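You operate a simulated robot arm through the tools that you are given. There is no shell and no other tool.

You run a simulated two-armed robot. Do the job below in one go: nothing can be reset, and whatever is moved stays where it is left.

## Task
Cure the grey puck for 15 seconds in the grey lamp box.
Fine: wait for the green lamp; the puck stays inside, the hood shut, the box on.

It is judged by the outcome, as a careful person would: the job done as asked, and still so three seconds after it is handed in. It fails if anything else is knocked over, pushed out of place, dropped, spilled or broken.

## Robot
Two 7-joint arms with fingered hands on one trunk that stands fixed in place. Base frame: the origin is at the foot of the trunk, x ahead of it, y to its left, z up. Readings come in m, rad, newtons and seconds.
The left shoulder is at [0.07, 0.172, 1.507], the right one opposite. Each reaches about 1.156 m from its shoulder. Payload 5 kg a hand.
The TCP of each hand is the grasp point between the finger pads, 0.043 m short of the fingertips. In the tool frame z runs along the fingers and y along their closing line. The gripper opens to 0.144 m; its body begins 0.05 m behind the TCP. The gripper is a hand of 5 fingers: y runs from the thumb to the fingers, the wrist lies at [-0.021, -0.124, -0.221] in the tool frame, and closing takes about 1.5 s.
Orientation is told as [roll, pitch, yaw] about the base's x, y, z axes, in that order, counted from this pose: with the fingers straight down and the wrist toward the robot, the tool's x, y and z point along [0, 1, 0], [1, 0, 0] and [0, 0, -1] of the base frame.

## Interface
- The arms move only by the tool play_rows. It takes "left_series", "right_series" or both (then of equal length, played together; a hand with none holds still); each is a list of rows, each a list of 6 numbers: the shift along the tool's x, y, z in mm, then the turn, a rotation vector about the tool's x, y, z in rad. In form: [[tx, ty, tz, wx, wy, wz], ...]. A call has 1 to 20 rows; each row is the pose to reach, as a shift and turn from the pose commanded when the call began, along the tool's axes at that moment. "left_grip" and "right_grip" are, for a hand that has rows, the opening, from 0 (shut) to 1 (fully open), set as the call begins (left out, the last holds). Rows are played at 5 a second. More than 0.05 m and 0.15 rad between two rows, or a gripper value outside its range, and nothing of the call is played. A pose out of reach is approached as far as the arm can. The call stops where the force on the tool passes 90 N (or 10 N more than at its start, if that is more) or the arm is blocked; 0.2 s more then pass. The fingers move at their own pace (about 0.045 m/s each) and stop on an object; they squeeze with about 23 N. The grip force told is the motor's: it shows also when the fingers shut on nothing. Time passes only in rows, and 0.2 s behind the last, so rows that repeat a pose let the fingers close. The reply holds the time, the measured pose of the TCP, the force on the tool along the base axes, the opening and the grip force, in the units named above and with some noise, with the torque about the TCP (base axes, N m) and any sound that the robot's microphone picked up.
- Cameras (640 x 400 px; columns grow to the right, rows downward): "scene" is now at [0.1315, -0.0236, 1.7329]; the picture's right is [-0.24, -0.97, 0.00], its down [-0.71, 0.17, -0.68] and it looks along [0.66, -0.16, -0.73] (base axes); focal length 356 px, centre (320, 200). "left" rides on the left gripper at [-0.086, -0.109, -0.168] in its tool frame; the picture's right is [-0.80, -0.28, 0.53], its down [0.54, -0.73, 0.42] and it looks along [0.27, 0.63, 0.73] (tool axes); focal length 275 px, centre (320, 200). "right" rides on the right gripper at [0.086, -0.108, -0.168] in its tool frame; the picture's right is [-0.80, 0.28, -0.53], its down [-0.54, -0.73, 0.42] and it looks along [-0.27, 0.63, 0.73] (tool axes); focal length 275 px, centre (320, 200). There is no depth. A picture from a camera that has moved, and an enlarged one, comes with that camera's place and axes in the base frame and with its lens. The place of the scene camera against the robot may be out by one fixed shift of up to 0.012 m in any direction.
- capture(camera): a new picture of that camera. It takes no simulated time.
- slide_trunk(by): slides the trunk up (or, below 0, down) by that many m; the arms and the scene camera ride with it, the base frame stays. It gives what a move gives, with no picture.
- hand_shape(shape, hand): the hand has 5 fingers and takes this shape, open, in about a second: jaw (thumb against the fingers, like two jaws); tri (thumb and two fingers); tip (a fingertip pinch); poke (one finger out to press); point (the index stretched); flat (the hand flat); cup (the hand cupped); fist (a fist). The gripper value then closes the fingers along that shape, each until it touches; the sizes above hold for jaw. It gives what a move gives, with no picture.
- pan_tilt(pan, tilt): turns the head with the scene camera to pan (to the left, within 1.501 rad either way) and tilt (down, from -0.506 to 1.204), counted from straight ahead of the robot. It gives what a move gives.
- zoom(camera, box): a new picture of the part [left, top, right, bottom] of that camera's present view, enlarged. It takes no simulated time.
- job_done(): hands the job in; it is judged then, once.

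Nothing tells you positions but the pictures and the camera data. Unless the task says otherwise, let go and move clear before handing in.

The tools are called as a command line: name --argument value ..., lists and objects as JSON in quotes. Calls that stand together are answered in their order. play_rows: Moves the arms, as the interface text tells. Its arguments: {"type":"object","properties":{"left_series":{"type":"array","items":{"type":"array","items":{"type":"number"}}},"left_grip":{"type":"number"},"right_series":{"type":"array","items":{"type":"array","items":{"type":"number"}}},"right_grip":{"type":"number"}},"required":[]} The other tools are called the same way: slide_trunk (by) moves the trunk up or down; hand_shape (shape, hand) gives the hand a shape; pan_tilt (pan, tilt) turns the head that bears the scene camera; capture (camera) takes a picture; zoom (camera, box) takes an enlarged picture of a part of a camera's view; job_done () hands the job in.

At the start:

```text
time: 0.0
left_ee_pos: [0.7762, 0.1027, 1.2703]
left_tool_rot: [0.0, 0.0, 0.001]
left_force: [-0.4, -0.1, 0.0]
left_torque: [0.04, -0.01, 0.0]
left_opening: 0.1436
left_grasp_force: 0.1
left_shape: jaw
right_ee_pos: [0.6869, -0.5256, 1.2804]
right_tool_rot: [0.002, -0.001, 0.0]
right_force: [0.7, 0.0, 0.0]
right_torque: [0.01, 0.0, -0.03]
right_opening: 0.1436
right_grasp_force: 0.0
right_shape: jaw
trunk travel left (down, up): [-0.605, 0.335]
head pan, tilt (commanded): [-0.241, 0.817]
```

scene: 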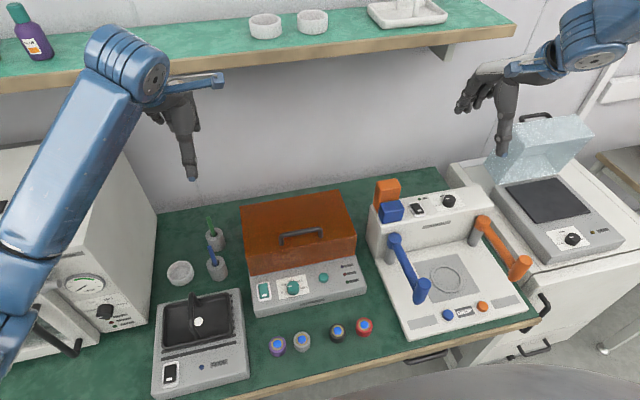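
right: 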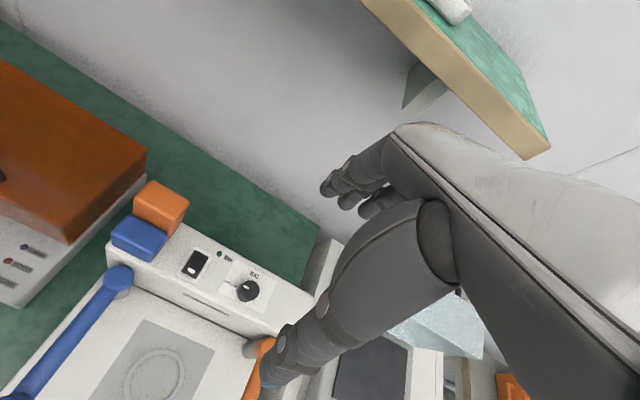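
left: 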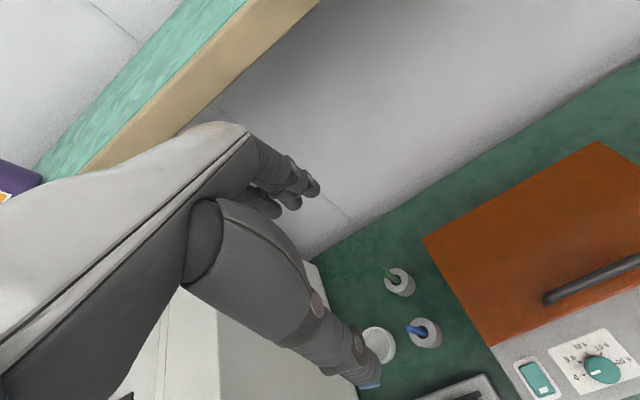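

I see a bench with several devices: a black-lidded device at left, an orange-hooded box in the centre, a white device with orange/blue handles, and a clear-hooded unit at right. There are four pucks near the front edge. I'll zoom in to read labels before moving.

zoom --camera "scene" --box '[230, 180, 390, 320]'

zoom --camera "scene" --box '[250, 300, 390, 370]'

zoom --camera "scene" --box '[140, 280, 260, 400]'

zoom --camera "scene" --box '[360, 160, 540, 350]'

zoom --camera "scene" --box '[470, 100, 640, 270]'

```text
2.86 times, centred on (310, 250) of scene
camera zoom: at [0.1315, -0.0236, 1.7329], right [-0.24, -0.97, 0.0], down [-0.71, 0.17, -0.68], along [0.66, -0.16, -0.73], focal length 1018 px, centre (349, 57)
```

zoom: 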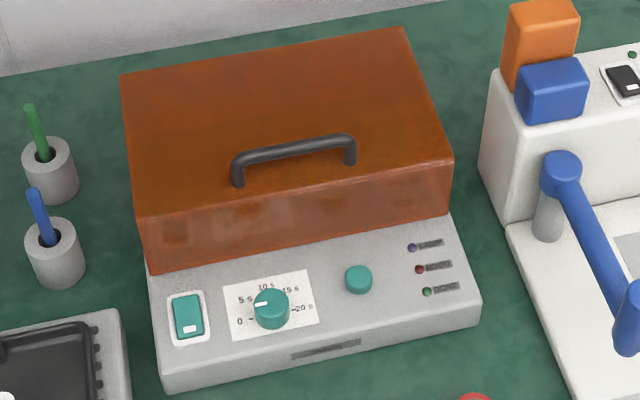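

```text
4.57 times, centred on (320, 335) of scene
camera zoom: at [0.1315, -0.0236, 1.7329], right [-0.24, -0.97, 0.0], down [-0.71, 0.17, -0.68], along [0.66, -0.16, -0.73], focal length 1629 px, centre (320, -417)
```

zoom: 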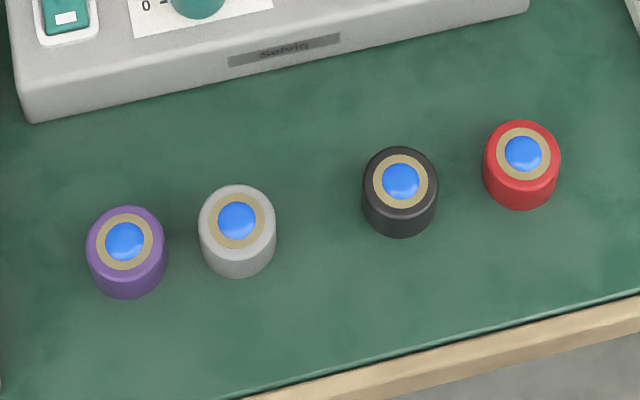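

```text
3.33 times, centred on (200, 340) of scene
camera zoom: at [0.1315, -0.0236, 1.7329], right [-0.24, -0.97, 0.0], down [-0.71, 0.17, -0.68], along [0.66, -0.16, -0.73], focal length 1188 px, centre (720, -267)
```

zoom: 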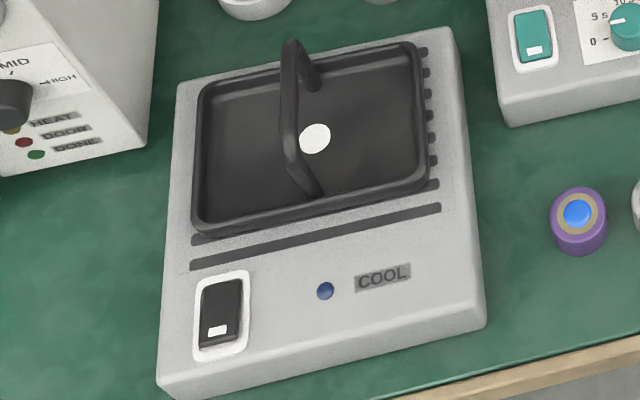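

```text
2.11 times, centred on (450, 255) of scene
camera zoom: at [0.1315, -0.0236, 1.7329], right [-0.24, -0.97, 0.0], down [-0.71, 0.17, -0.68], along [0.66, -0.16, -0.73], focal length 750 px, centre (46, 84)
```

zoom: 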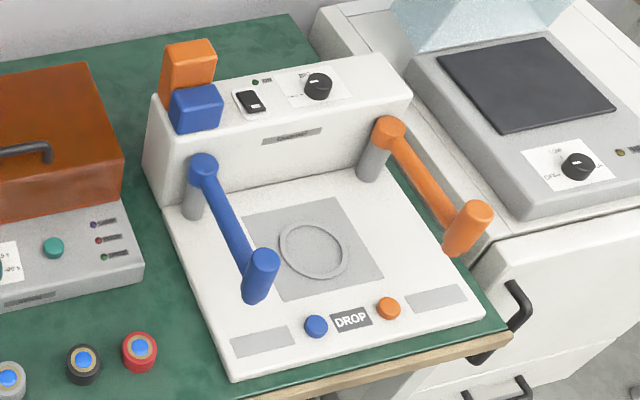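

```text
2.35 times, centred on (555, 185) of scene
camera zoom: at [0.1315, -0.0236, 1.7329], right [-0.24, -0.97, 0.0], down [-0.71, 0.17, -0.68], along [0.66, -0.16, -0.73], focal length 838 px, centre (-233, 235)
```

zoom: 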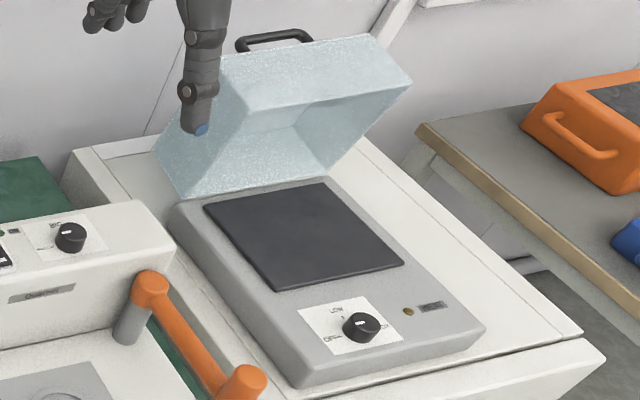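

The lamp box is the central grey unit with an amber hood, a rocker, a 0–20 s dial, a teal button and three lamps. I'll zoom tighter on its panel and pan the head for a better look.

zoom --camera "scene" --box '[265, 260, 325, 300]'

zoom --camera "scene" --box '[310, 255, 370, 295]'

zoom --camera "scene" --box '[235, 185, 365, 275]'

zoom --camera "left" --box '[420, 130, 640, 400]'

```text
10.00 times, centred on (295, 280) of scene
camera zoom: at [0.1315, -0.0236, 1.7329], right [-0.24, -0.97, 0.0], down [-0.71, 0.17, -0.68], along [0.66, -0.16, -0.73], focal length 3563 px, centre (570, -600)
```

zoom: 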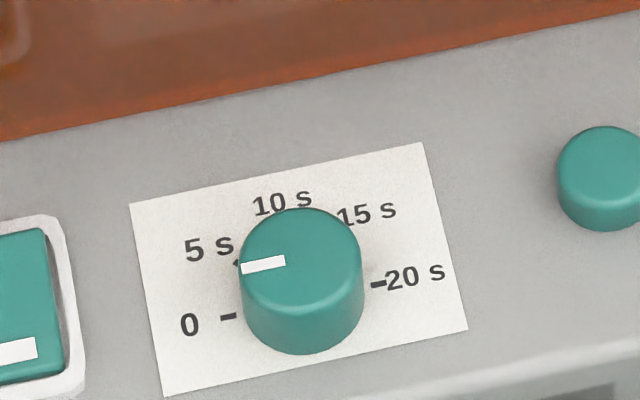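

```text
10.00 times, centred on (340, 275) of scene
camera zoom: at [0.1315, -0.0236, 1.7329], right [-0.24, -0.97, 0.0], down [-0.71, 0.17, -0.68], along [0.66, -0.16, -0.73], focal length 3563 px, centre (120, -550)
```

zoom: 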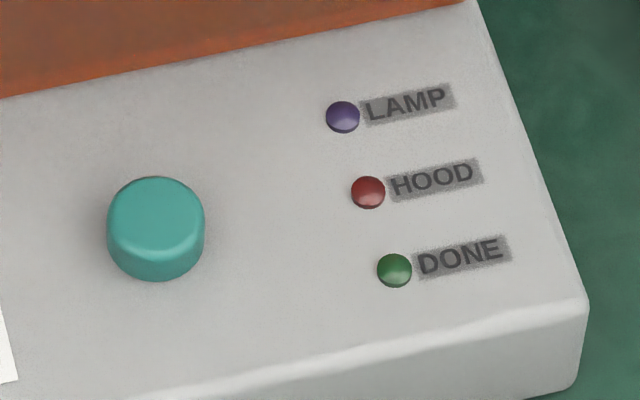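

```text
4.44 times, centred on (300, 230) of scene
camera zoom: at [0.1315, -0.0236, 1.7329], right [-0.24, -0.97, 0.0], down [-0.71, 0.17, -0.68], along [0.66, -0.16, -0.73], focal length 1584 px, centre (409, 67)
```

zoom: 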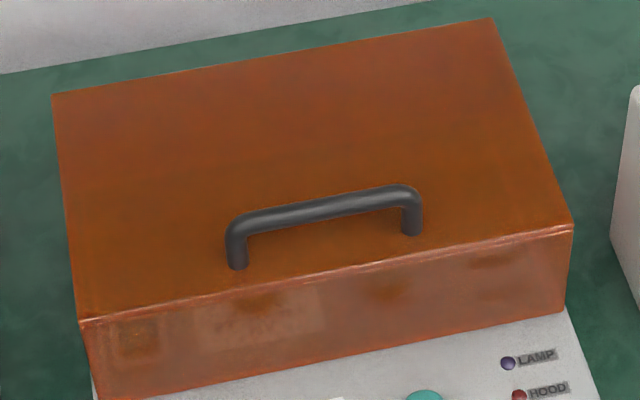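

```text
1.48 times, centred on (530, 265) of left
camera zoom: at [0.6697, 0.0163, 1.4381], right [-0.28, -0.8, -0.53], down [-0.73, 0.54, -0.42], along [0.63, 0.27, -0.73], focal length 408 px, centre (9, 104)
```

zoom: 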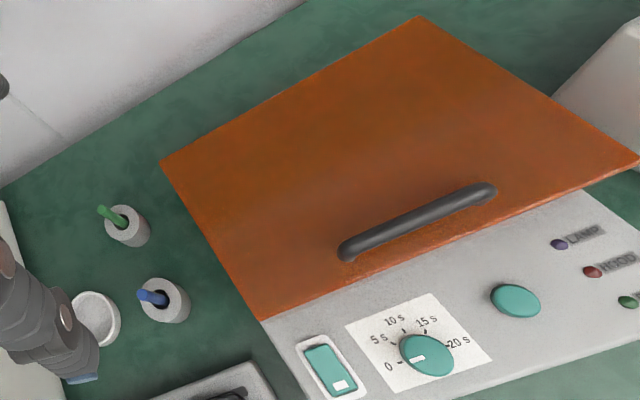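

The lamp box sits square to the base: hood top from x≈0.697 to 0.884, y≈0.04 to −0.267, z≈0.94, with the handle bar at x≈0.716, y −0.06 to −0.17, z≈0.975. The dial is near [0.632, −0.069, 0.863] and seems to point at 0. I'll look around with the head for arm clearances and the shelf.

pan_tilt --pan 0.6 --tilt 0.75

capture --camera "scene"

pan_tilt --pan -0.1 --tilt 0.35

capture --camera "scene"

pan_tilt --pan -0.8 --tilt 0.7

capture --camera "scene"

pan_tilt --pan -0.1 --tilt 1.05

capture --camera "scene"

```text
time: 1.2
left_ee_pos: [0.7775, 0.1039, 1.2701]
left_tool_rot: [0.0, 0.0, 0.001]
left_force: [0.0, -1.2, -0.6]
left_torque: [0.04, 0.0, 0.0]
left_opening: 0.1434
left_grasp_force: 0.1
left_shape: jaw
right_ee_pos: [0.6873, -0.525, 1.28]
right_tool_rot: [-0.001, -0.001, 0.0]
right_force: [0.3, -1.1, 0.9]
right_torque: [-0.06, -0.02, 0.02]
right_opening: 0.1435
right_grasp_force: 0.2
right_shape: jaw
trunk travel left (down, up): [-0.605, 0.335]
head pan, tilt (commanded): [0.6, 0.75]
```

```text
taken
camera scene: at [0.1224, 0.0421, 1.7384], right [0.56, -0.83, 0.0], down [-0.56, -0.39, -0.73], along [0.6, 0.41, -0.68], focal length 356 px, centre (320, 200)
```

scene: 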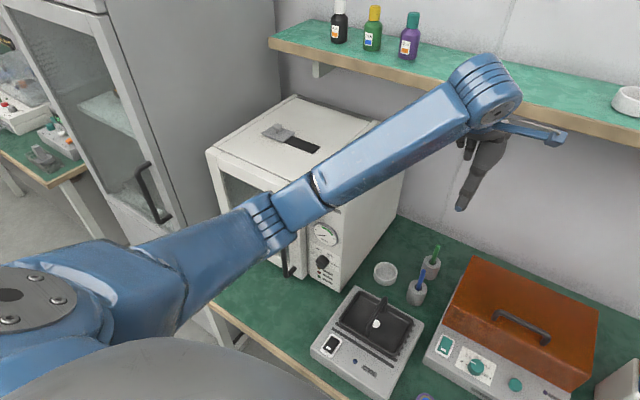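

```text
time: 2.2
left_ee_pos: [0.7774, 0.1032, 1.2705]
left_tool_rot: [0.0, 0.0, 0.002]
left_force: [-0.8, -0.3, -0.3]
left_torque: [-0.03, 0.01, 0.0]
left_opening: 0.1438
left_grasp_force: 0.2
left_shape: jaw
right_ee_pos: [0.6877, -0.5255, 1.2801]
right_tool_rot: [-0.001, 0.001, 0.0]
right_force: [-0.2, -0.8, 0.1]
right_torque: [0.01, 0.02, 0.01]
right_opening: 0.1435
right_grasp_force: 0.2
right_shape: jaw
trunk travel left (down, up): [-0.605, 0.335]
head pan, tilt (commanded): [-0.099, 0.351]
```

```text
taken
camera scene: at [0.1466, -0.0137, 1.774], right [-0.1, -1.0, 0.0], down [-0.34, 0.03, -0.94], along [0.93, -0.09, -0.34], focal length 356 px, centre (320, 200)
```

scene: 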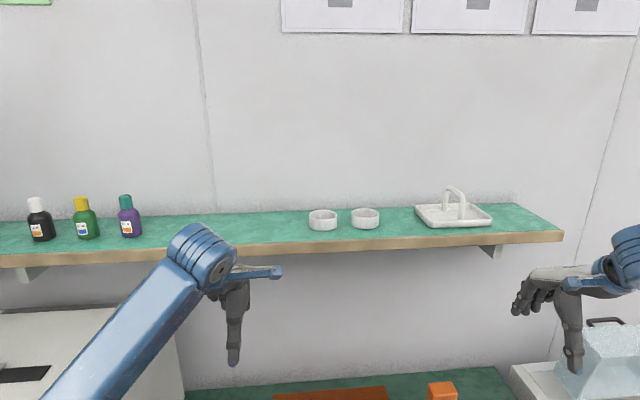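

```text
time: 3.3
left_ee_pos: [0.7769, 0.1035, 1.271]
left_tool_rot: [-0.001, -0.001, 0.002]
left_force: [-0.8, 0.8, -0.5]
left_torque: [0.01, -0.01, -0.03]
left_opening: 0.1436
left_grasp_force: 0.0
left_shape: jaw
right_ee_pos: [0.687, -0.5258, 1.2801]
right_tool_rot: [0.0, 0.0, 0.0]
right_force: [-0.4, 0.2, -0.3]
right_torque: [-0.03, 0.01, -0.01]
right_opening: 0.1435
right_grasp_force: 0.0
right_shape: jaw
trunk travel left (down, up): [-0.605, 0.335]
head pan, tilt (commanded): [-0.799, 0.7]
```

```text
taken
camera scene: at [0.1133, -0.0655, 1.7427], right [-0.72, -0.7, 0.0], down [-0.45, 0.46, -0.77], along [0.53, -0.55, -0.64], focal length 356 px, centre (320, 200)
```

scene: 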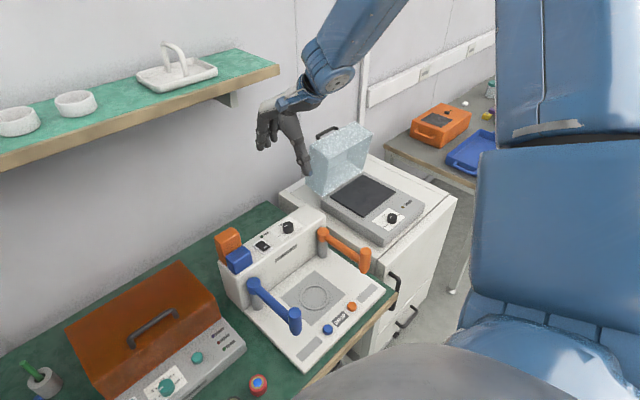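

```text
time: 4.4
left_ee_pos: [0.7773, 0.1033, 1.2714]
left_tool_rot: [-0.001, 0.001, 0.002]
left_force: [-0.6, 0.0, 0.7]
left_torque: [0.02, 0.02, -0.01]
left_opening: 0.1435
left_grasp_force: 0.1
left_shape: jaw
right_ee_pos: [0.6872, -0.5258, 1.2792]
right_tool_rot: [0.0, 0.001, 0.0]
right_force: [0.6, 0.7, 0.4]
right_torque: [0.0, 0.0, -0.02]
right_opening: 0.1436
right_grasp_force: 0.1
right_shape: jaw
trunk travel left (down, up): [-0.605, 0.335]
head pan, tilt (commanded): [-0.099, 1.051]
```

```text
taken
camera scene: at [0.1201, -0.0113, 1.7158], right [-0.1, -0.99, 0.0], down [-0.86, 0.09, -0.5], along [0.49, -0.05, -0.87], focal length 356 px, centre (320, 200)
```

scene: 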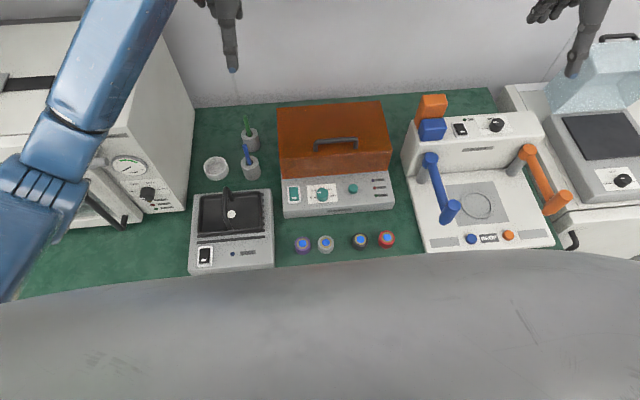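

The shelf front is around x≈0.89, z≈1.36, well above the hood's arc. I'll zoom in from this steeper view to pin down the bench height, the pucks and the panel.

zoom --camera "scene" --box '[270, 90, 410, 178]'

zoom --camera "scene" --box '[280, 170, 400, 260]'

zoom --camera "scene" --box '[300, 180, 350, 210]'

```text
4.55 times, centred on (340, 134) of scene
camera zoom: at [0.1201, -0.0113, 1.7158], right [-0.1, -0.99, 0.0], down [-0.86, 0.09, -0.5], along [0.49, -0.05, -0.87], focal length 1620 px, centre (229, 500)
```

zoom: 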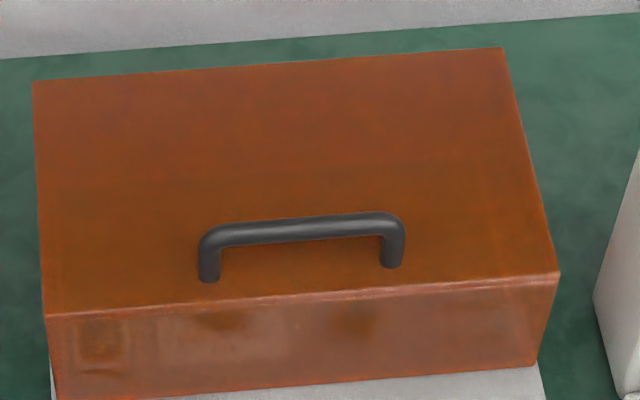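

```text
4.44 times, centred on (340, 215) of scene
camera zoom: at [0.1201, -0.0113, 1.7158], right [-0.1, -0.99, 0.0], down [-0.86, 0.09, -0.5], along [0.49, -0.05, -0.87], focal length 1584 px, centre (231, 133)
```

zoom: 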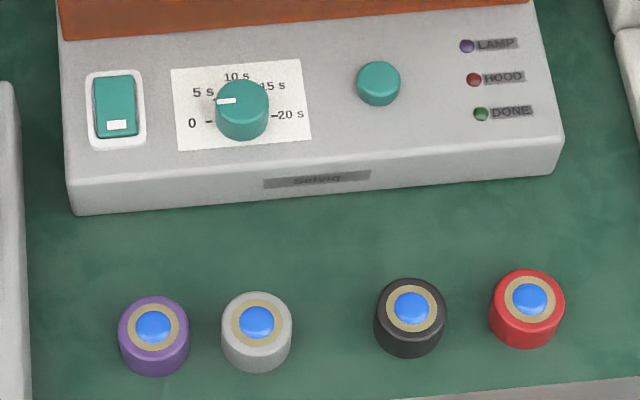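

```text
12.80 times, centred on (325, 195) of scene
camera zoom: at [0.1201, -0.0113, 1.7158], right [-0.1, -0.99, 0.0], down [-0.86, 0.09, -0.5], along [0.49, -0.05, -0.87], focal length 4561 px, centre (256, 264)
```

zoom: 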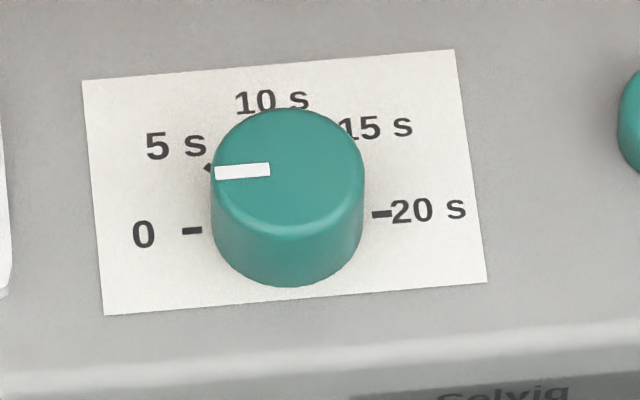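

The dial points exactly at 0 on a half-turn scale (15 s is 135° clockwise from there), and no lamps are lit. I'll bring the left hand above the hood handle and look with its wrist camera.

play_rows --left_series '[[-27, -8, 19, 0, 0, 0], [-54, -15, 38, 0, 0, 0], [-81, -23, 56, 0, 0, 0], [-108, -31, 75, 0, 0, 0], [-135, -38, 94, 0, 0, 0], [-162, -46, 112, 0, 0, 0], [-189, -53, 131, 0, 0, 0], [-216, -61, 150, 0, 0, 0], [-216, -61, 150, 0, 0, 0]]'

capture --camera "left"

capture --camera "scene"

```text
time: 6.4
left_ee_pos: [0.7166, -0.1138, 1.1208]
left_tool_rot: [-0.001, -0.001, 0.002]
left_force: [0.5, 0.3, -0.6]
left_torque: [-0.01, -0.07, 0.0]
left_opening: 0.1439
left_grasp_force: 0.1
left_shape: jaw
right_ee_pos: [0.6861, -0.5238, 1.2804]
right_tool_rot: [0.001, 0.0, 0.0]
right_force: [-0.6, -0.7, -0.1]
right_torque: [0.03, 0.0, -0.03]
right_opening: 0.1435
right_grasp_force: 0.1
right_shape: jaw
trunk travel left (down, up): [-0.605, 0.335]
head pan, tilt (commanded): [-0.099, 1.051]
```

```text
taken
camera left: at [0.6094, -0.2021, 1.2879], right [-0.28, -0.8, -0.53], down [-0.73, 0.54, -0.42], along [0.63, 0.27, -0.73], focal length 275 px, centre (320, 200)
```

left: 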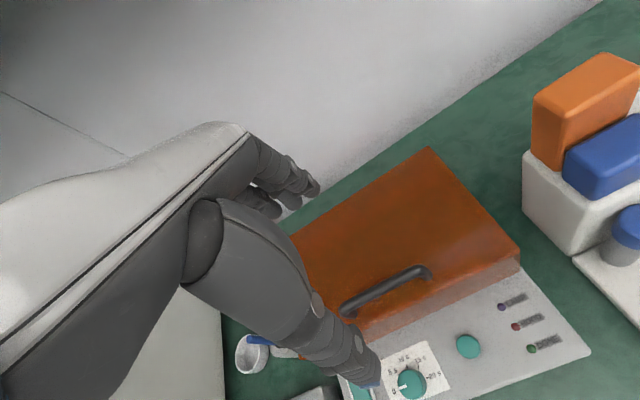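

```text
taken
camera scene: at [0.1201, -0.0106, 1.7158], right [-0.1, -1.0, 0.0], down [-0.86, 0.09, -0.5], along [0.49, -0.05, -0.87], focal length 356 px, centre (320, 200)
```

scene: 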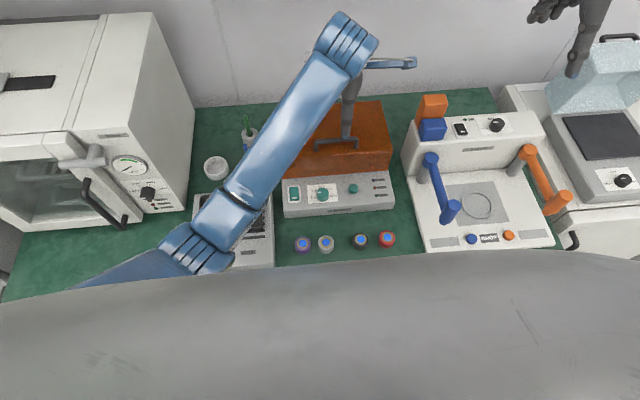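

The hand is above the handle and both cameras agree on its place to within about a centimetre. I'll zoom the wrist view to refine the bar height and check the finger layout.

zoom --camera "left" --box '[280, 230, 480, 355]'

zoom --camera "scene" --box '[270, 60, 430, 160]'

```text
3.20 times, centred on (380, 292) of left
camera zoom: at [0.6094, -0.2021, 1.2879], right [-0.28, -0.8, -0.53], down [-0.73, 0.54, -0.42], along [0.63, 0.27, -0.73], focal length 881 px, centre (128, -96)
```

zoom: 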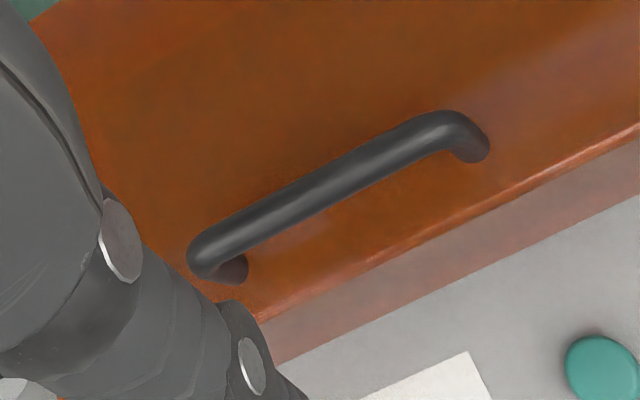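

```text
4.00 times, centred on (350, 110) of scene
camera zoom: at [0.1201, -0.0106, 1.7158], right [-0.1, -1.0, 0.0], down [-0.86, 0.09, -0.5], along [0.49, -0.05, -0.87], focal length 1425 px, centre (200, 560)
```

zoom: 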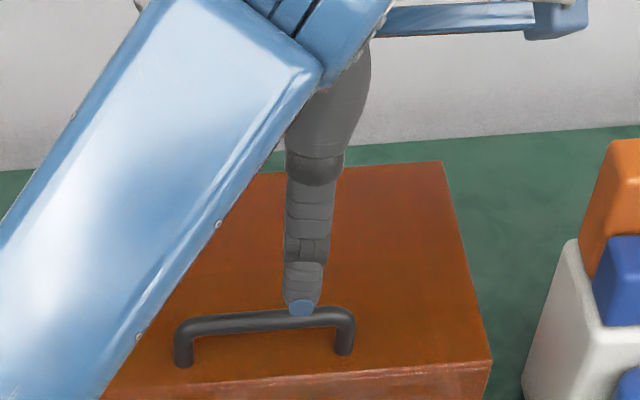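

The bar centre is near [0.713, −0.116, 0.98]. I'll lower the left hand over it with the opening halved, stopping with fingertips just above the hood top.

play_rows --left_series '[[0, -4, 20, 0, 0, 0], [-1, -4, 40, 0, 0, 0], [-2, -4, 60, 0, 0, 0], [-2, -4, 80, 0, 0, 0], [-2, -4, 100, 0, 0, 0], [-2, -4, 110, 0, 0, 0], [-2, -4, 118, 0, 0, 0], [-2, -4, 118, 0, 0, 0]]' --left_grip 0.55

capture --camera "left"

zoom --camera "scene" --box '[250, 60, 430, 172]'

```text
time: 8.2
left_ee_pos: [0.7117, -0.1151, 1.0013]
left_tool_rot: [0.001, 0.0, 0.002]
left_force: [-0.7, -0.1, 0.2]
left_torque: [0.03, 0.01, 0.01]
left_opening: 0.0795
left_grasp_force: 0.1
left_shape: jaw
right_ee_pos: [0.6869, -0.5257, 1.281]
right_tool_rot: [0.0, 0.0, 0.0]
right_force: [0.4, 0.3, 0.7]
right_torque: [-0.02, -0.02, -0.02]
right_opening: 0.1436
right_grasp_force: 0.0
right_shape: jaw
trunk travel left (down, up): [-0.605, 0.335]
head pan, tilt (commanded): [-0.099, 1.051]
```

```text
taken
camera left: at [0.6047, -0.2026, 1.1704], right [-0.28, -0.8, -0.53], down [-0.73, 0.54, -0.42], along [0.63, 0.27, -0.73], focal length 275 px, centre (320, 200)
```

left: 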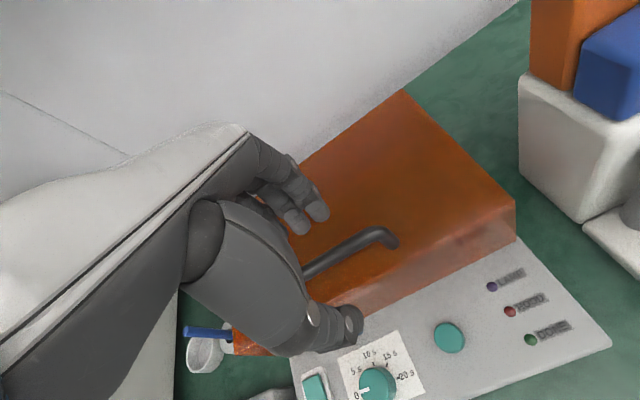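

```text
3.56 times, centred on (340, 116) of scene
camera zoom: at [0.1199, -0.0114, 1.7158], right [-0.1, -1.0, 0.0], down [-0.86, 0.09, -0.5], along [0.49, -0.05, -0.87], focal length 1267 px, centre (249, 499)
```

zoom: 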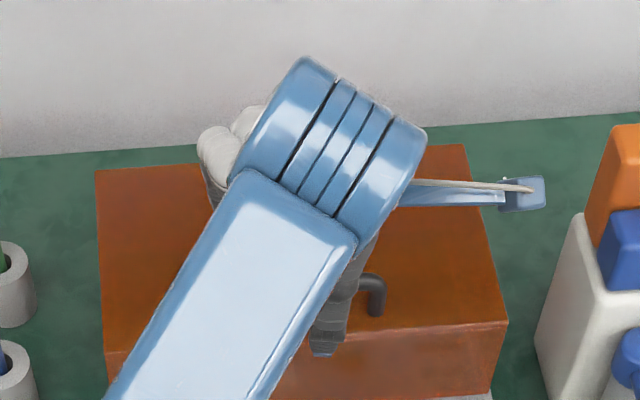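

The thumb and fingers straddle the bar with clearance above the hood. I'll lower a few millimetres more and close on it.

play_rows --left_series '[[0, 0, 4, 0, 0, 0], [0, 0, 4, 0, 0, 0], [0, 0, 4, 0, 0, 0], [0, 0, 4, 0, 0, 0], [0, 0, 4, 0, 0, 0], [0, 0, 4, 0, 0, 0], [0, 0, 4, 0, 0, 0], [0, 0, 4, 0, 0, 0]]' --left_grip 0

capture --camera "left"

```text
time: 10.0
left_ee_pos: [0.7126, -0.1132, 0.9987]
left_tool_rot: [0.0, 0.001, 0.0]
left_force: [1.1, -0.6, -0.1]
left_torque: [0.02, -0.03, -0.15]
left_opening: 0.0098
left_grasp_force: 23.0
left_shape: jaw
right_ee_pos: [0.686, -0.5253, 1.2804]
right_tool_rot: [0.001, -0.001, 0.001]
right_force: [-0.5, 0.1, -1.0]
right_torque: [0.02, -0.01, 0.02]
right_opening: 0.1436
right_grasp_force: 0.1
right_shape: jaw
trunk travel left (down, up): [-0.605, 0.335]
head pan, tilt (commanded): [-0.099, 1.051]
```

```text
taken
camera left: at [0.6051, -0.2014, 1.1661], right [-0.28, -0.8, -0.53], down [-0.73, 0.54, -0.42], along [0.63, 0.27, -0.73], focal length 275 px, centre (320, 200)
```

left: 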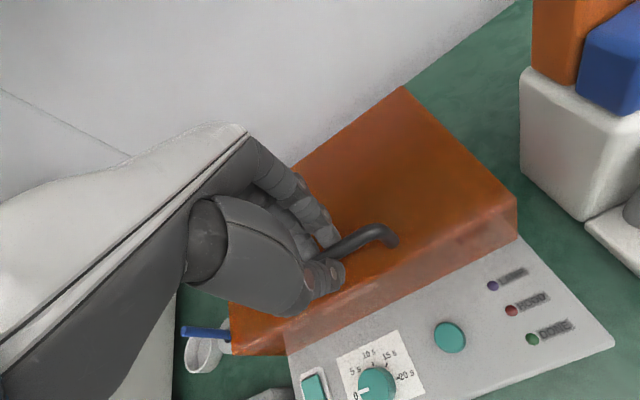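

The hand holds the bar firmly (opening 9.8 mm, 23 N). I'll lift the hood along a small arc about its estimated rear hinge at x≈0.884, z≈0.848 and watch the forces.

play_rows --left_series '[[0, 6, -7, 0, 0, 0], [0, 12, -14, 0, 0, 0], [0, 19, -21, 0, 0, 0], [0, 25, -28, 0, 0, 0]]'

capture --camera "left"

capture --camera "scene"

```text
time: 11.0
left_ee_pos: [0.736, -0.101, 1.0204]
left_tool_rot: [0.025, -0.003, 0.006]
left_force: [-22.0, -21.0, 16.9]
left_torque: [-0.78, 0.89, -0.31]
left_opening: 0.0104
left_grasp_force: 22.5
left_shape: jaw
right_ee_pos: [0.681, -0.5294, 1.2805]
right_tool_rot: [0.003, -0.004, 0.0]
right_force: [-1.3, -0.2, -0.5]
right_torque: [0.01, 0.03, 0.0]
right_opening: 0.1437
right_grasp_force: 0.1
right_shape: jaw
trunk travel left (down, up): [-0.605, 0.335]
head pan, tilt (commanded): [-0.099, 1.051]
```

```text
taken
camera left: at [0.629, -0.1936, 1.1862], right [-0.28, -0.78, -0.55], down [-0.73, 0.55, -0.41], along [0.63, 0.29, -0.72], focal length 275 px, centre (320, 200)
```

left: 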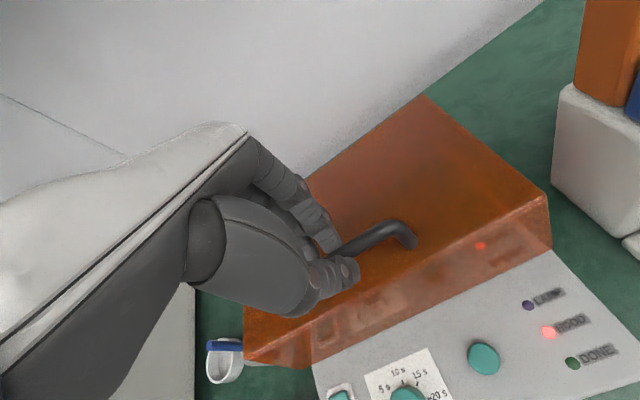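

```text
taken
camera scene: at [0.1143, -0.0155, 1.7164], right [-0.1, -0.99, 0.0], down [-0.86, 0.09, -0.5], along [0.5, -0.05, -0.87], focal length 356 px, centre (320, 200)
```

scene: 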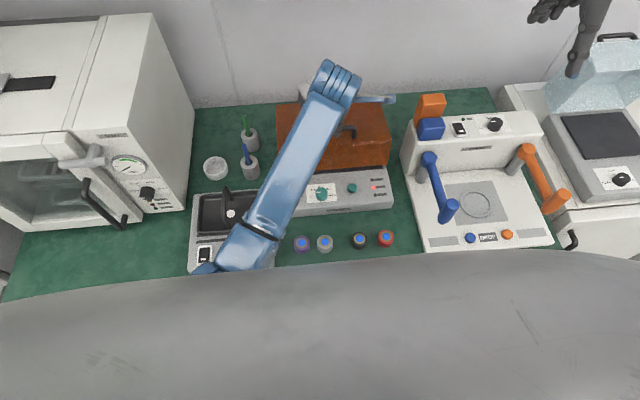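

The red HOOD lamp came on as the hood lifted, so the box already has power. The hand was pushed about 12 mm sideways with some odd side force, so I'll hold still and re-read before going on.

play_rows --left_series '[[0, 0, 0, 0, 0, 0], [0, 0, 0, 0, 0, 0], [0, 0, 0, 0, 0, 0]]'

zoom --camera "scene" --box '[180, 50, 420, 280]'

zoom --camera "left" --box '[220, 90, 560, 310]'

```text
time: 11.8
left_ee_pos: [0.739, -0.1013, 1.0234]
left_tool_rot: [0.021, -0.006, 0.008]
left_force: [-21.3, -23.8, 16.5]
left_torque: [-0.89, 0.89, -0.34]
left_opening: 0.01
left_grasp_force: 22.2
left_shape: jaw
right_ee_pos: [0.6825, -0.5277, 1.2819]
right_tool_rot: [0.002, -0.005, -0.001]
right_force: [0.5, -0.5, -0.2]
right_torque: [0.02, 0.01, 0.01]
right_opening: 0.1434
right_grasp_force: 0.1
right_shape: jaw
trunk travel left (down, up): [-0.605, 0.335]
head pan, tilt (commanded): [-0.099, 1.051]
```

```text
1.74 times, centred on (300, 165) of scene
camera zoom: at [0.1149, -0.0144, 1.7162], right [-0.1, -1.0, 0.0], down [-0.86, 0.09, -0.5], along [0.5, -0.05, -0.87], focal length 620 px, centre (355, 261)
```

zoom: 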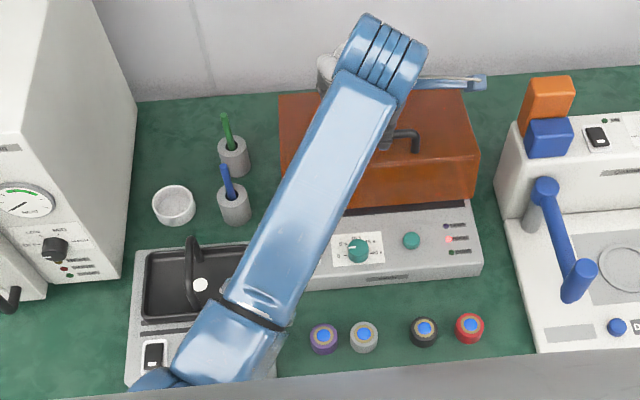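

```text
1.82 times, centred on (390, 200) of left
camera zoom: at [0.6309, -0.1926, 1.1882], right [-0.28, -0.79, -0.55], down [-0.73, 0.55, -0.42], along [0.63, 0.29, -0.72], focal length 500 px, centre (193, 200)
```

zoom: 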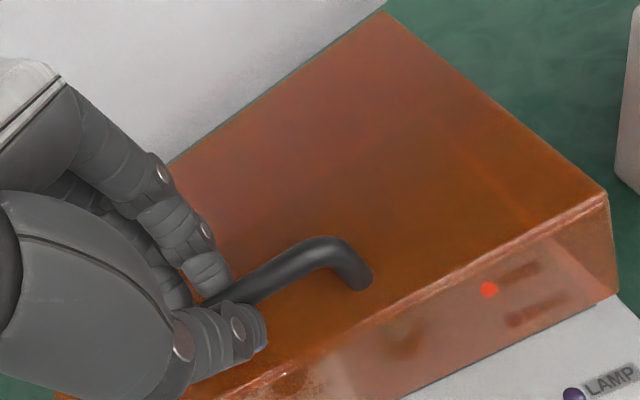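

The force persists (about 36 N), as if something other than the hood is loading the arm. I'll look at the left elbow and the trunk with the head camera.

pan_tilt --pan 0.6 --tilt 1.2

capture --camera "scene"

pan_tilt --pan 0.2 --tilt 0.9

capture --camera "scene"

capture --camera "right"

```text
time: 12.8
left_ee_pos: [0.7404, -0.1009, 1.0244]
left_tool_rot: [0.019, -0.007, 0.009]
left_force: [-19.9, -22.4, 16.8]
left_torque: [-0.86, 0.83, -0.37]
left_opening: 0.0099
left_grasp_force: 23.1
left_shape: jaw
right_ee_pos: [0.6822, -0.5281, 1.2817]
right_tool_rot: [0.002, -0.004, 0.0]
right_force: [0.1, -0.2, 0.2]
right_torque: [-0.01, 0.0, 0.0]
right_opening: 0.1437
right_grasp_force: 0.0
right_shape: jaw
trunk travel left (down, up): [-0.605, 0.335]
head pan, tilt (commanded): [0.6, 1.201]
```

```text
taken
camera scene: at [0.0952, 0.0236, 1.7071], right [0.56, -0.83, 0.0], down [-0.77, -0.53, -0.37], along [0.3, 0.21, -0.93], focal length 356 px, centre (320, 200)
```

scene: 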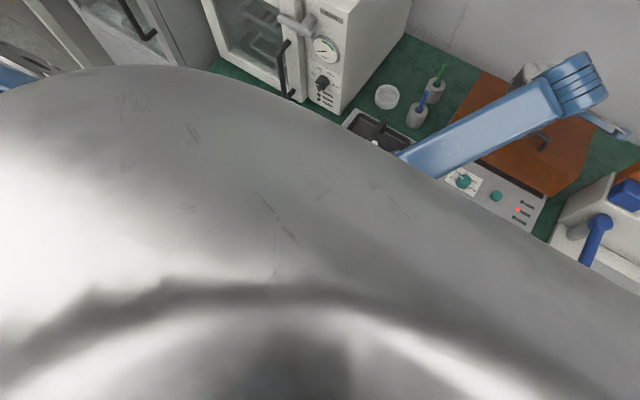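

```text
time: 13.7
left_ee_pos: [0.7407, -0.1005, 1.0249]
left_tool_rot: [0.021, -0.009, 0.008]
left_force: [-19.7, -21.7, 14.7]
left_torque: [-0.86, 0.78, -0.34]
left_opening: 0.0101
left_grasp_force: 23.1
left_shape: jaw
right_ee_pos: [0.6835, -0.5272, 1.2807]
right_tool_rot: [0.002, -0.004, -0.001]
right_force: [0.0, 0.6, -1.7]
right_torque: [0.01, -0.02, 0.0]
right_opening: 0.1435
right_grasp_force: 0.1
right_shape: jaw
trunk travel left (down, up): [-0.605, 0.335]
head pan, tilt (commanded): [0.201, 0.901]
```

```text
taken
camera scene: at [0.1231, 0.0073, 1.7268], right [0.2, -0.98, 0.0], down [-0.77, -0.16, -0.62], along [0.61, 0.13, -0.78], focal length 356 px, centre (320, 200)
```

scene: 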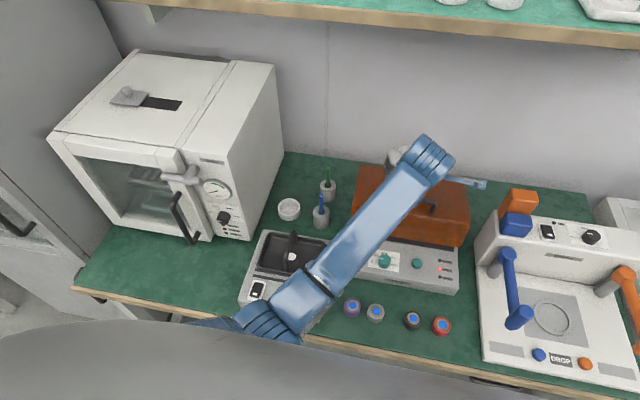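

```text
taken
camera right: at [0.5734, -0.4425, 1.4484], right [0.28, -0.8, 0.53], down [-0.72, -0.54, -0.43], along [0.63, -0.27, -0.73], focal length 275 px, centre (320, 200)
```

right: 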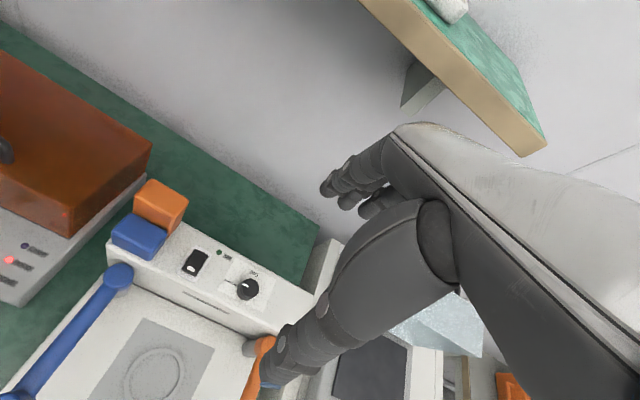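

The box itself hasn't shifted, but the left elbow is tucked hard against the robot's own body in this reach, which likely causes the side load. I'll set the hood back down along the same path, and then use the right arm, whose shoulder lines up better with the handle.

play_rows --left_series '[[0, -6, 7, 0, 0, 0], [0, -13, 14, 0, 0, 0], [0, -19, 21, 0, 0, 0], [0, -25, 28, 0, 0, 0], [0, -25, 28, 0, 0, 0]]'

capture --camera "left"

capture --camera "scene"

```text
time: 15.1
left_ee_pos: [0.7547, -0.0915, 1.0415]
left_tool_rot: [0.032, -0.084, 0.011]
left_force: [-9.9, -32.3, 9.8]
left_torque: [-1.08, 0.37, -0.49]
left_opening: 0.0102
left_grasp_force: 22.8
left_shape: jaw
right_ee_pos: [0.685, -0.528, 1.28]
right_tool_rot: [0.003, -0.003, -0.001]
right_force: [0.0, 0.4, -0.1]
right_torque: [-0.01, 0.05, 0.01]
right_opening: 0.1436
right_grasp_force: 0.0
right_shape: jaw
trunk travel left (down, up): [-0.605, 0.335]
head pan, tilt (commanded): [0.201, 0.901]
stopped in row 5 (left hand): the arm was blocked; the commanded pose is now the measured one
```

```text
taken
camera left: at [0.6349, -0.1855, 1.196], right [-0.23, -0.78, -0.58], down [-0.69, 0.55, -0.47], along [0.68, 0.3, -0.67], focal length 275 px, centre (320, 200)
```

left: 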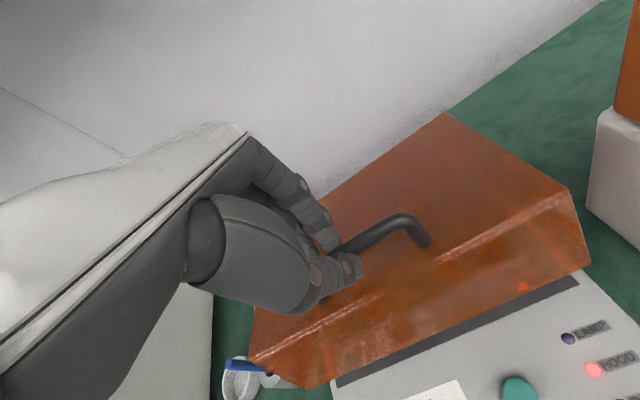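

```text
taken
camera scene: at [0.1261, 0.0067, 1.7266], right [0.2, -0.98, 0.0], down [-0.77, -0.15, -0.62], along [0.61, 0.13, -0.78], focal length 356 px, centre (320, 200)
```

scene: 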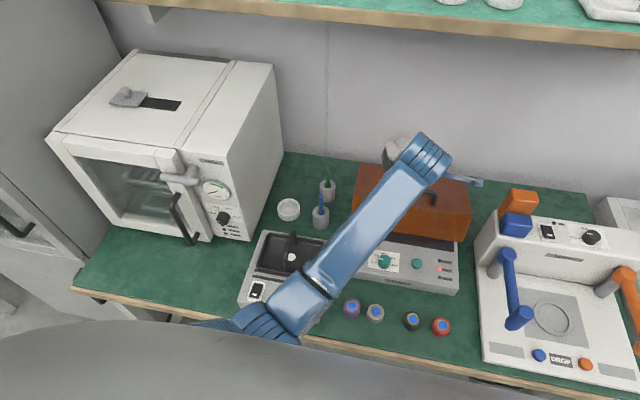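

The arm tracked the hinge arc well (hood now about 16° open), but it couldn't come back because the elbow is jammed against the body. Going forward extends the arm and frees the elbow, so I'll continue opening in small steps.

play_rows --left_series '[[0, 6.5, -3.8, 0.01, 0, 0], [0, 13.2, -7.4, 0.02, 0, 0], [-1, 21.6, -11.5, 0.035, 0, 0], [-2, 30.3, -15.4, 0.05, 0, 0], [-3, 39.1, -18.8, 0.065, 0, 0], [-4, 48, -21.8, 0.08, 0, 0]]'

capture --camera "left"

capture --camera "scene"

```text
time: 16.5
left_ee_pos: [0.8078, -0.0687, 1.0516]
left_tool_rot: [0.061, 0.004, 0.033]
left_force: [1.6, -9.1, -12.3]
left_torque: [-0.15, 0.02, -0.09]
left_opening: 0.0095
left_grasp_force: 23.3
left_shape: jaw
right_ee_pos: [0.6892, -0.5248, 1.278]
right_tool_rot: [0.003, 0.002, 0.002]
right_force: [0.6, 0.4, 0.2]
right_torque: [0.0, 0.04, 0.02]
right_opening: 0.1435
right_grasp_force: 0.0
right_shape: jaw
trunk travel left (down, up): [-0.605, 0.335]
head pan, tilt (commanded): [0.201, 0.901]
```

```text
taken
camera left: at [0.7038, -0.1701, 1.2149], right [-0.26, -0.77, -0.58], down [-0.75, 0.54, -0.38], along [0.61, 0.33, -0.72], focal length 275 px, centre (320, 200)
```

left: 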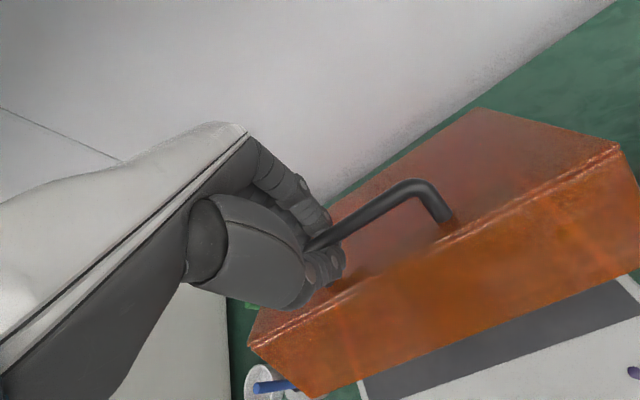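

```text
taken
camera scene: at [0.1298, 0.0087, 1.7262], right [0.2, -0.98, 0.0], down [-0.77, -0.16, -0.62], along [0.61, 0.13, -0.78], focal length 356 px, centre (320, 200)
```

scene: 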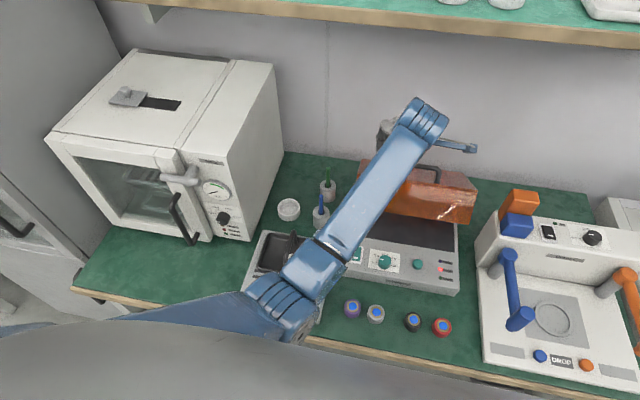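

The forces have dropped a lot and the hood is about 30° open, but the hand has slid toward the left end of the bar. I'll hold briefly to see whether it settles.

play_rows --left_series '[[0, 0, 0, 0, 0, 0], [0, 0, 0, 0, 0, 0]]'

zoom --camera "left" --box '[240, 140, 480, 320]'

zoom --camera "scene" --box '[300, 80, 500, 205]'

```text
time: 17.1
left_ee_pos: [0.8106, -0.0691, 1.0547]
left_tool_rot: [0.061, 0.004, 0.033]
left_force: [4.9, -7.0, -21.0]
left_torque: [-0.11, 0.05, -0.1]
left_opening: 0.0094
left_grasp_force: 23.4
left_shape: jaw
right_ee_pos: [0.6883, -0.5268, 1.2786]
right_tool_rot: [0.002, 0.001, 0.0]
right_force: [-0.2, 0.0, -0.3]
right_torque: [-0.02, 0.02, -0.02]
right_opening: 0.1435
right_grasp_force: 0.0
right_shape: jaw
trunk travel left (down, up): [-0.605, 0.335]
head pan, tilt (commanded): [0.201, 0.901]
```

```text
2.22 times, centred on (360, 230) of left
camera zoom: at [0.7062, -0.1698, 1.2168], right [-0.26, -0.77, -0.58], down [-0.75, 0.54, -0.39], along [0.61, 0.33, -0.72], focal length 612 px, centre (231, 133)
```

zoom: 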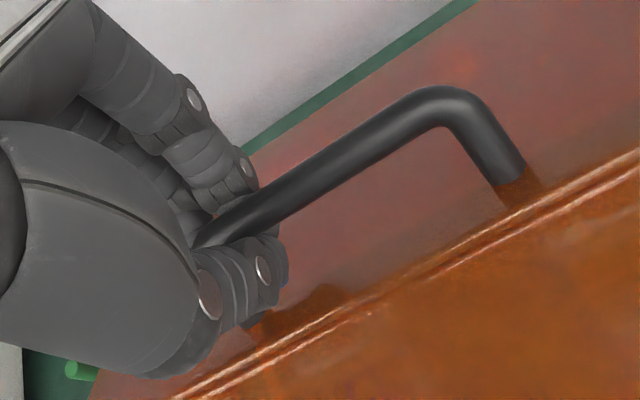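

```text
3.20 times, centred on (400, 142) of scene
camera zoom: at [0.1314, 0.0088, 1.7261], right [0.2, -0.98, 0.0], down [-0.77, -0.16, -0.62], along [0.61, 0.12, -0.79], focal length 1140 px, centre (64, 384)
```

zoom: 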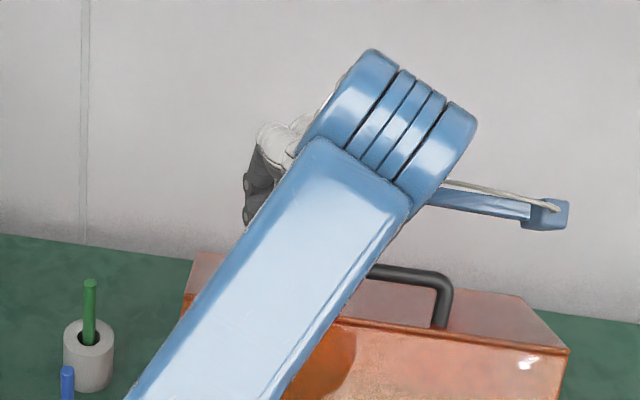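

The bar now sits deeper in the grip, right at the TCP, and the hood is about 32° open. I'll keep following the arc with the hand vertical up to about 48°.

play_rows --left_series '[[0, 10, 0, 0, 0, 0], [0, 19, -1, 0, 0, 0], [0, 28, -2, 0, 0, 0], [0, 37, -4, 0, 0, 0], [0, 46, -6, 0, 0, 0], [0, 56, -7, 0, 0, 0], [0, 66, -8, 0, 0, 0]]'

capture --camera "left"

capture --camera "scene"

```text
time: 18.7
left_ee_pos: [0.8737, -0.0702, 1.0618]
left_tool_rot: [0.051, 0.004, 0.035]
left_force: [-1.5, 6.8, -9.1]
left_torque: [0.12, 0.12, 0.08]
left_opening: 0.0091
left_grasp_force: 23.7
left_shape: jaw
right_ee_pos: [0.6875, -0.5247, 1.2794]
right_tool_rot: [0.001, 0.003, 0.001]
right_force: [0.9, 0.0, -0.2]
right_torque: [-0.02, -0.01, -0.03]
right_opening: 0.1435
right_grasp_force: 0.0
right_shape: jaw
trunk travel left (down, up): [-0.605, 0.335]
head pan, tilt (commanded): [0.201, 0.901]
```

```text
taken
camera left: at [0.7695, -0.1695, 1.2257], right [-0.26, -0.78, -0.57], down [-0.75, 0.54, -0.39], along [0.61, 0.33, -0.72], focal length 275 px, centre (320, 200)
```

left: 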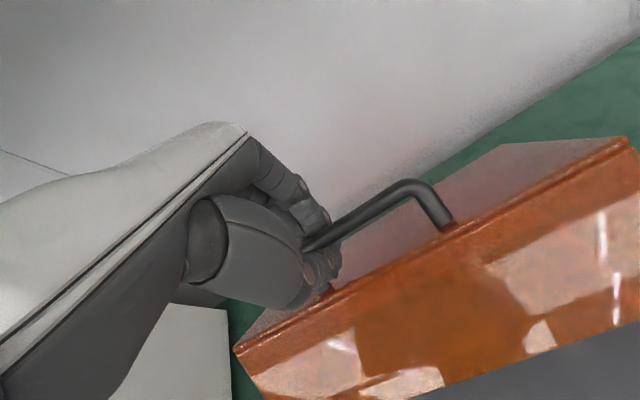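

```text
taken
camera scene: at [0.1294, 0.0117, 1.7262], right [0.2, -0.98, 0.0], down [-0.77, -0.16, -0.62], along [0.61, 0.12, -0.78], focal length 356 px, centre (320, 200)
```

scene: 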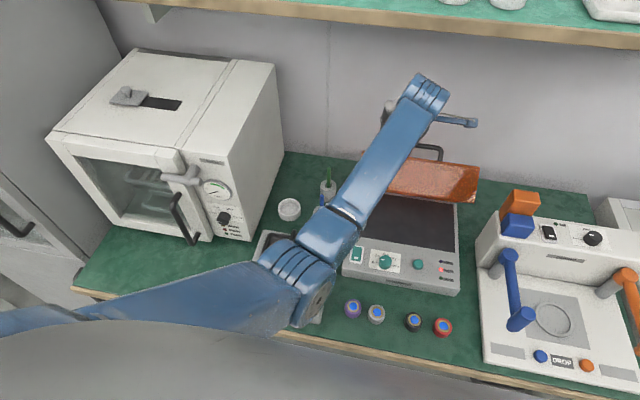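

The arm is free again and the hood is about 50° open with low forces. I'll continue to about 72°, where the hood should be past its balance point.

play_rows --left_series '[[0, 9, 0, 0, 0, 0], [0, 18, 1, 0, 0, 0], [0, 27, 3, 0, 0, 0], [0, 37, 5, 0, 0, 0], [0, 46, 7, 0, 0, 0], [0, 55, 10, 0, 0, 0], [0, 64, 13, 0, 0, 0], [0, 74, 16, 0, 0, 0], [0, 83, 20, 0, 0, 0]]'

capture --camera "left"

capture --camera "scene"

```text
time: 20.7
left_ee_pos: [0.9523, -0.0878, 1.0519]
left_tool_rot: [0.028, 0.002, 0.016]
left_force: [-3.2, 19.1, -11.4]
left_torque: [0.36, 0.24, 0.17]
left_opening: 0.0086
left_grasp_force: 22.9
left_shape: jaw
right_ee_pos: [0.6882, -0.5241, 1.2808]
right_tool_rot: [-0.003, 0.003, 0.001]
right_force: [0.4, -0.5, -1.1]
right_torque: [-0.01, 0.02, -0.02]
right_opening: 0.1436
right_grasp_force: 0.0
right_shape: jaw
trunk travel left (down, up): [-0.605, 0.335]
head pan, tilt (commanded): [0.201, 0.901]
```

```text
taken
camera left: at [0.8463, -0.1825, 1.2161], right [-0.27, -0.79, -0.56], down [-0.74, 0.54, -0.41], along [0.62, 0.3, -0.73], focal length 275 px, centre (320, 200)
```

left: 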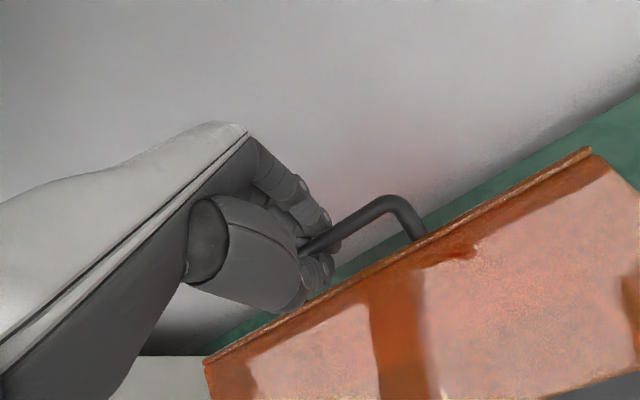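

```text
taken
camera scene: at [0.1294, 0.0129, 1.7264], right [0.2, -0.98, 0.0], down [-0.77, -0.16, -0.62], along [0.61, 0.12, -0.78], focal length 356 px, centre (320, 200)
```

scene: 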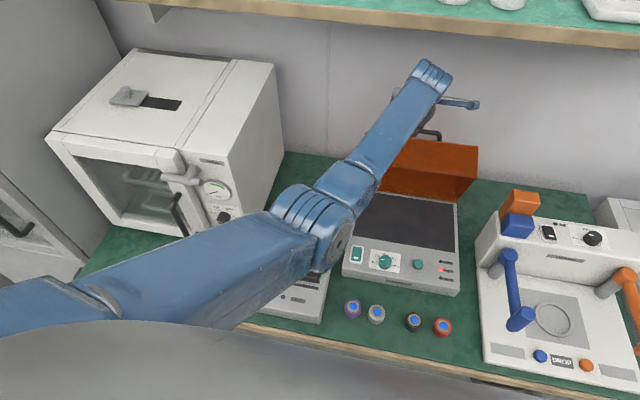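

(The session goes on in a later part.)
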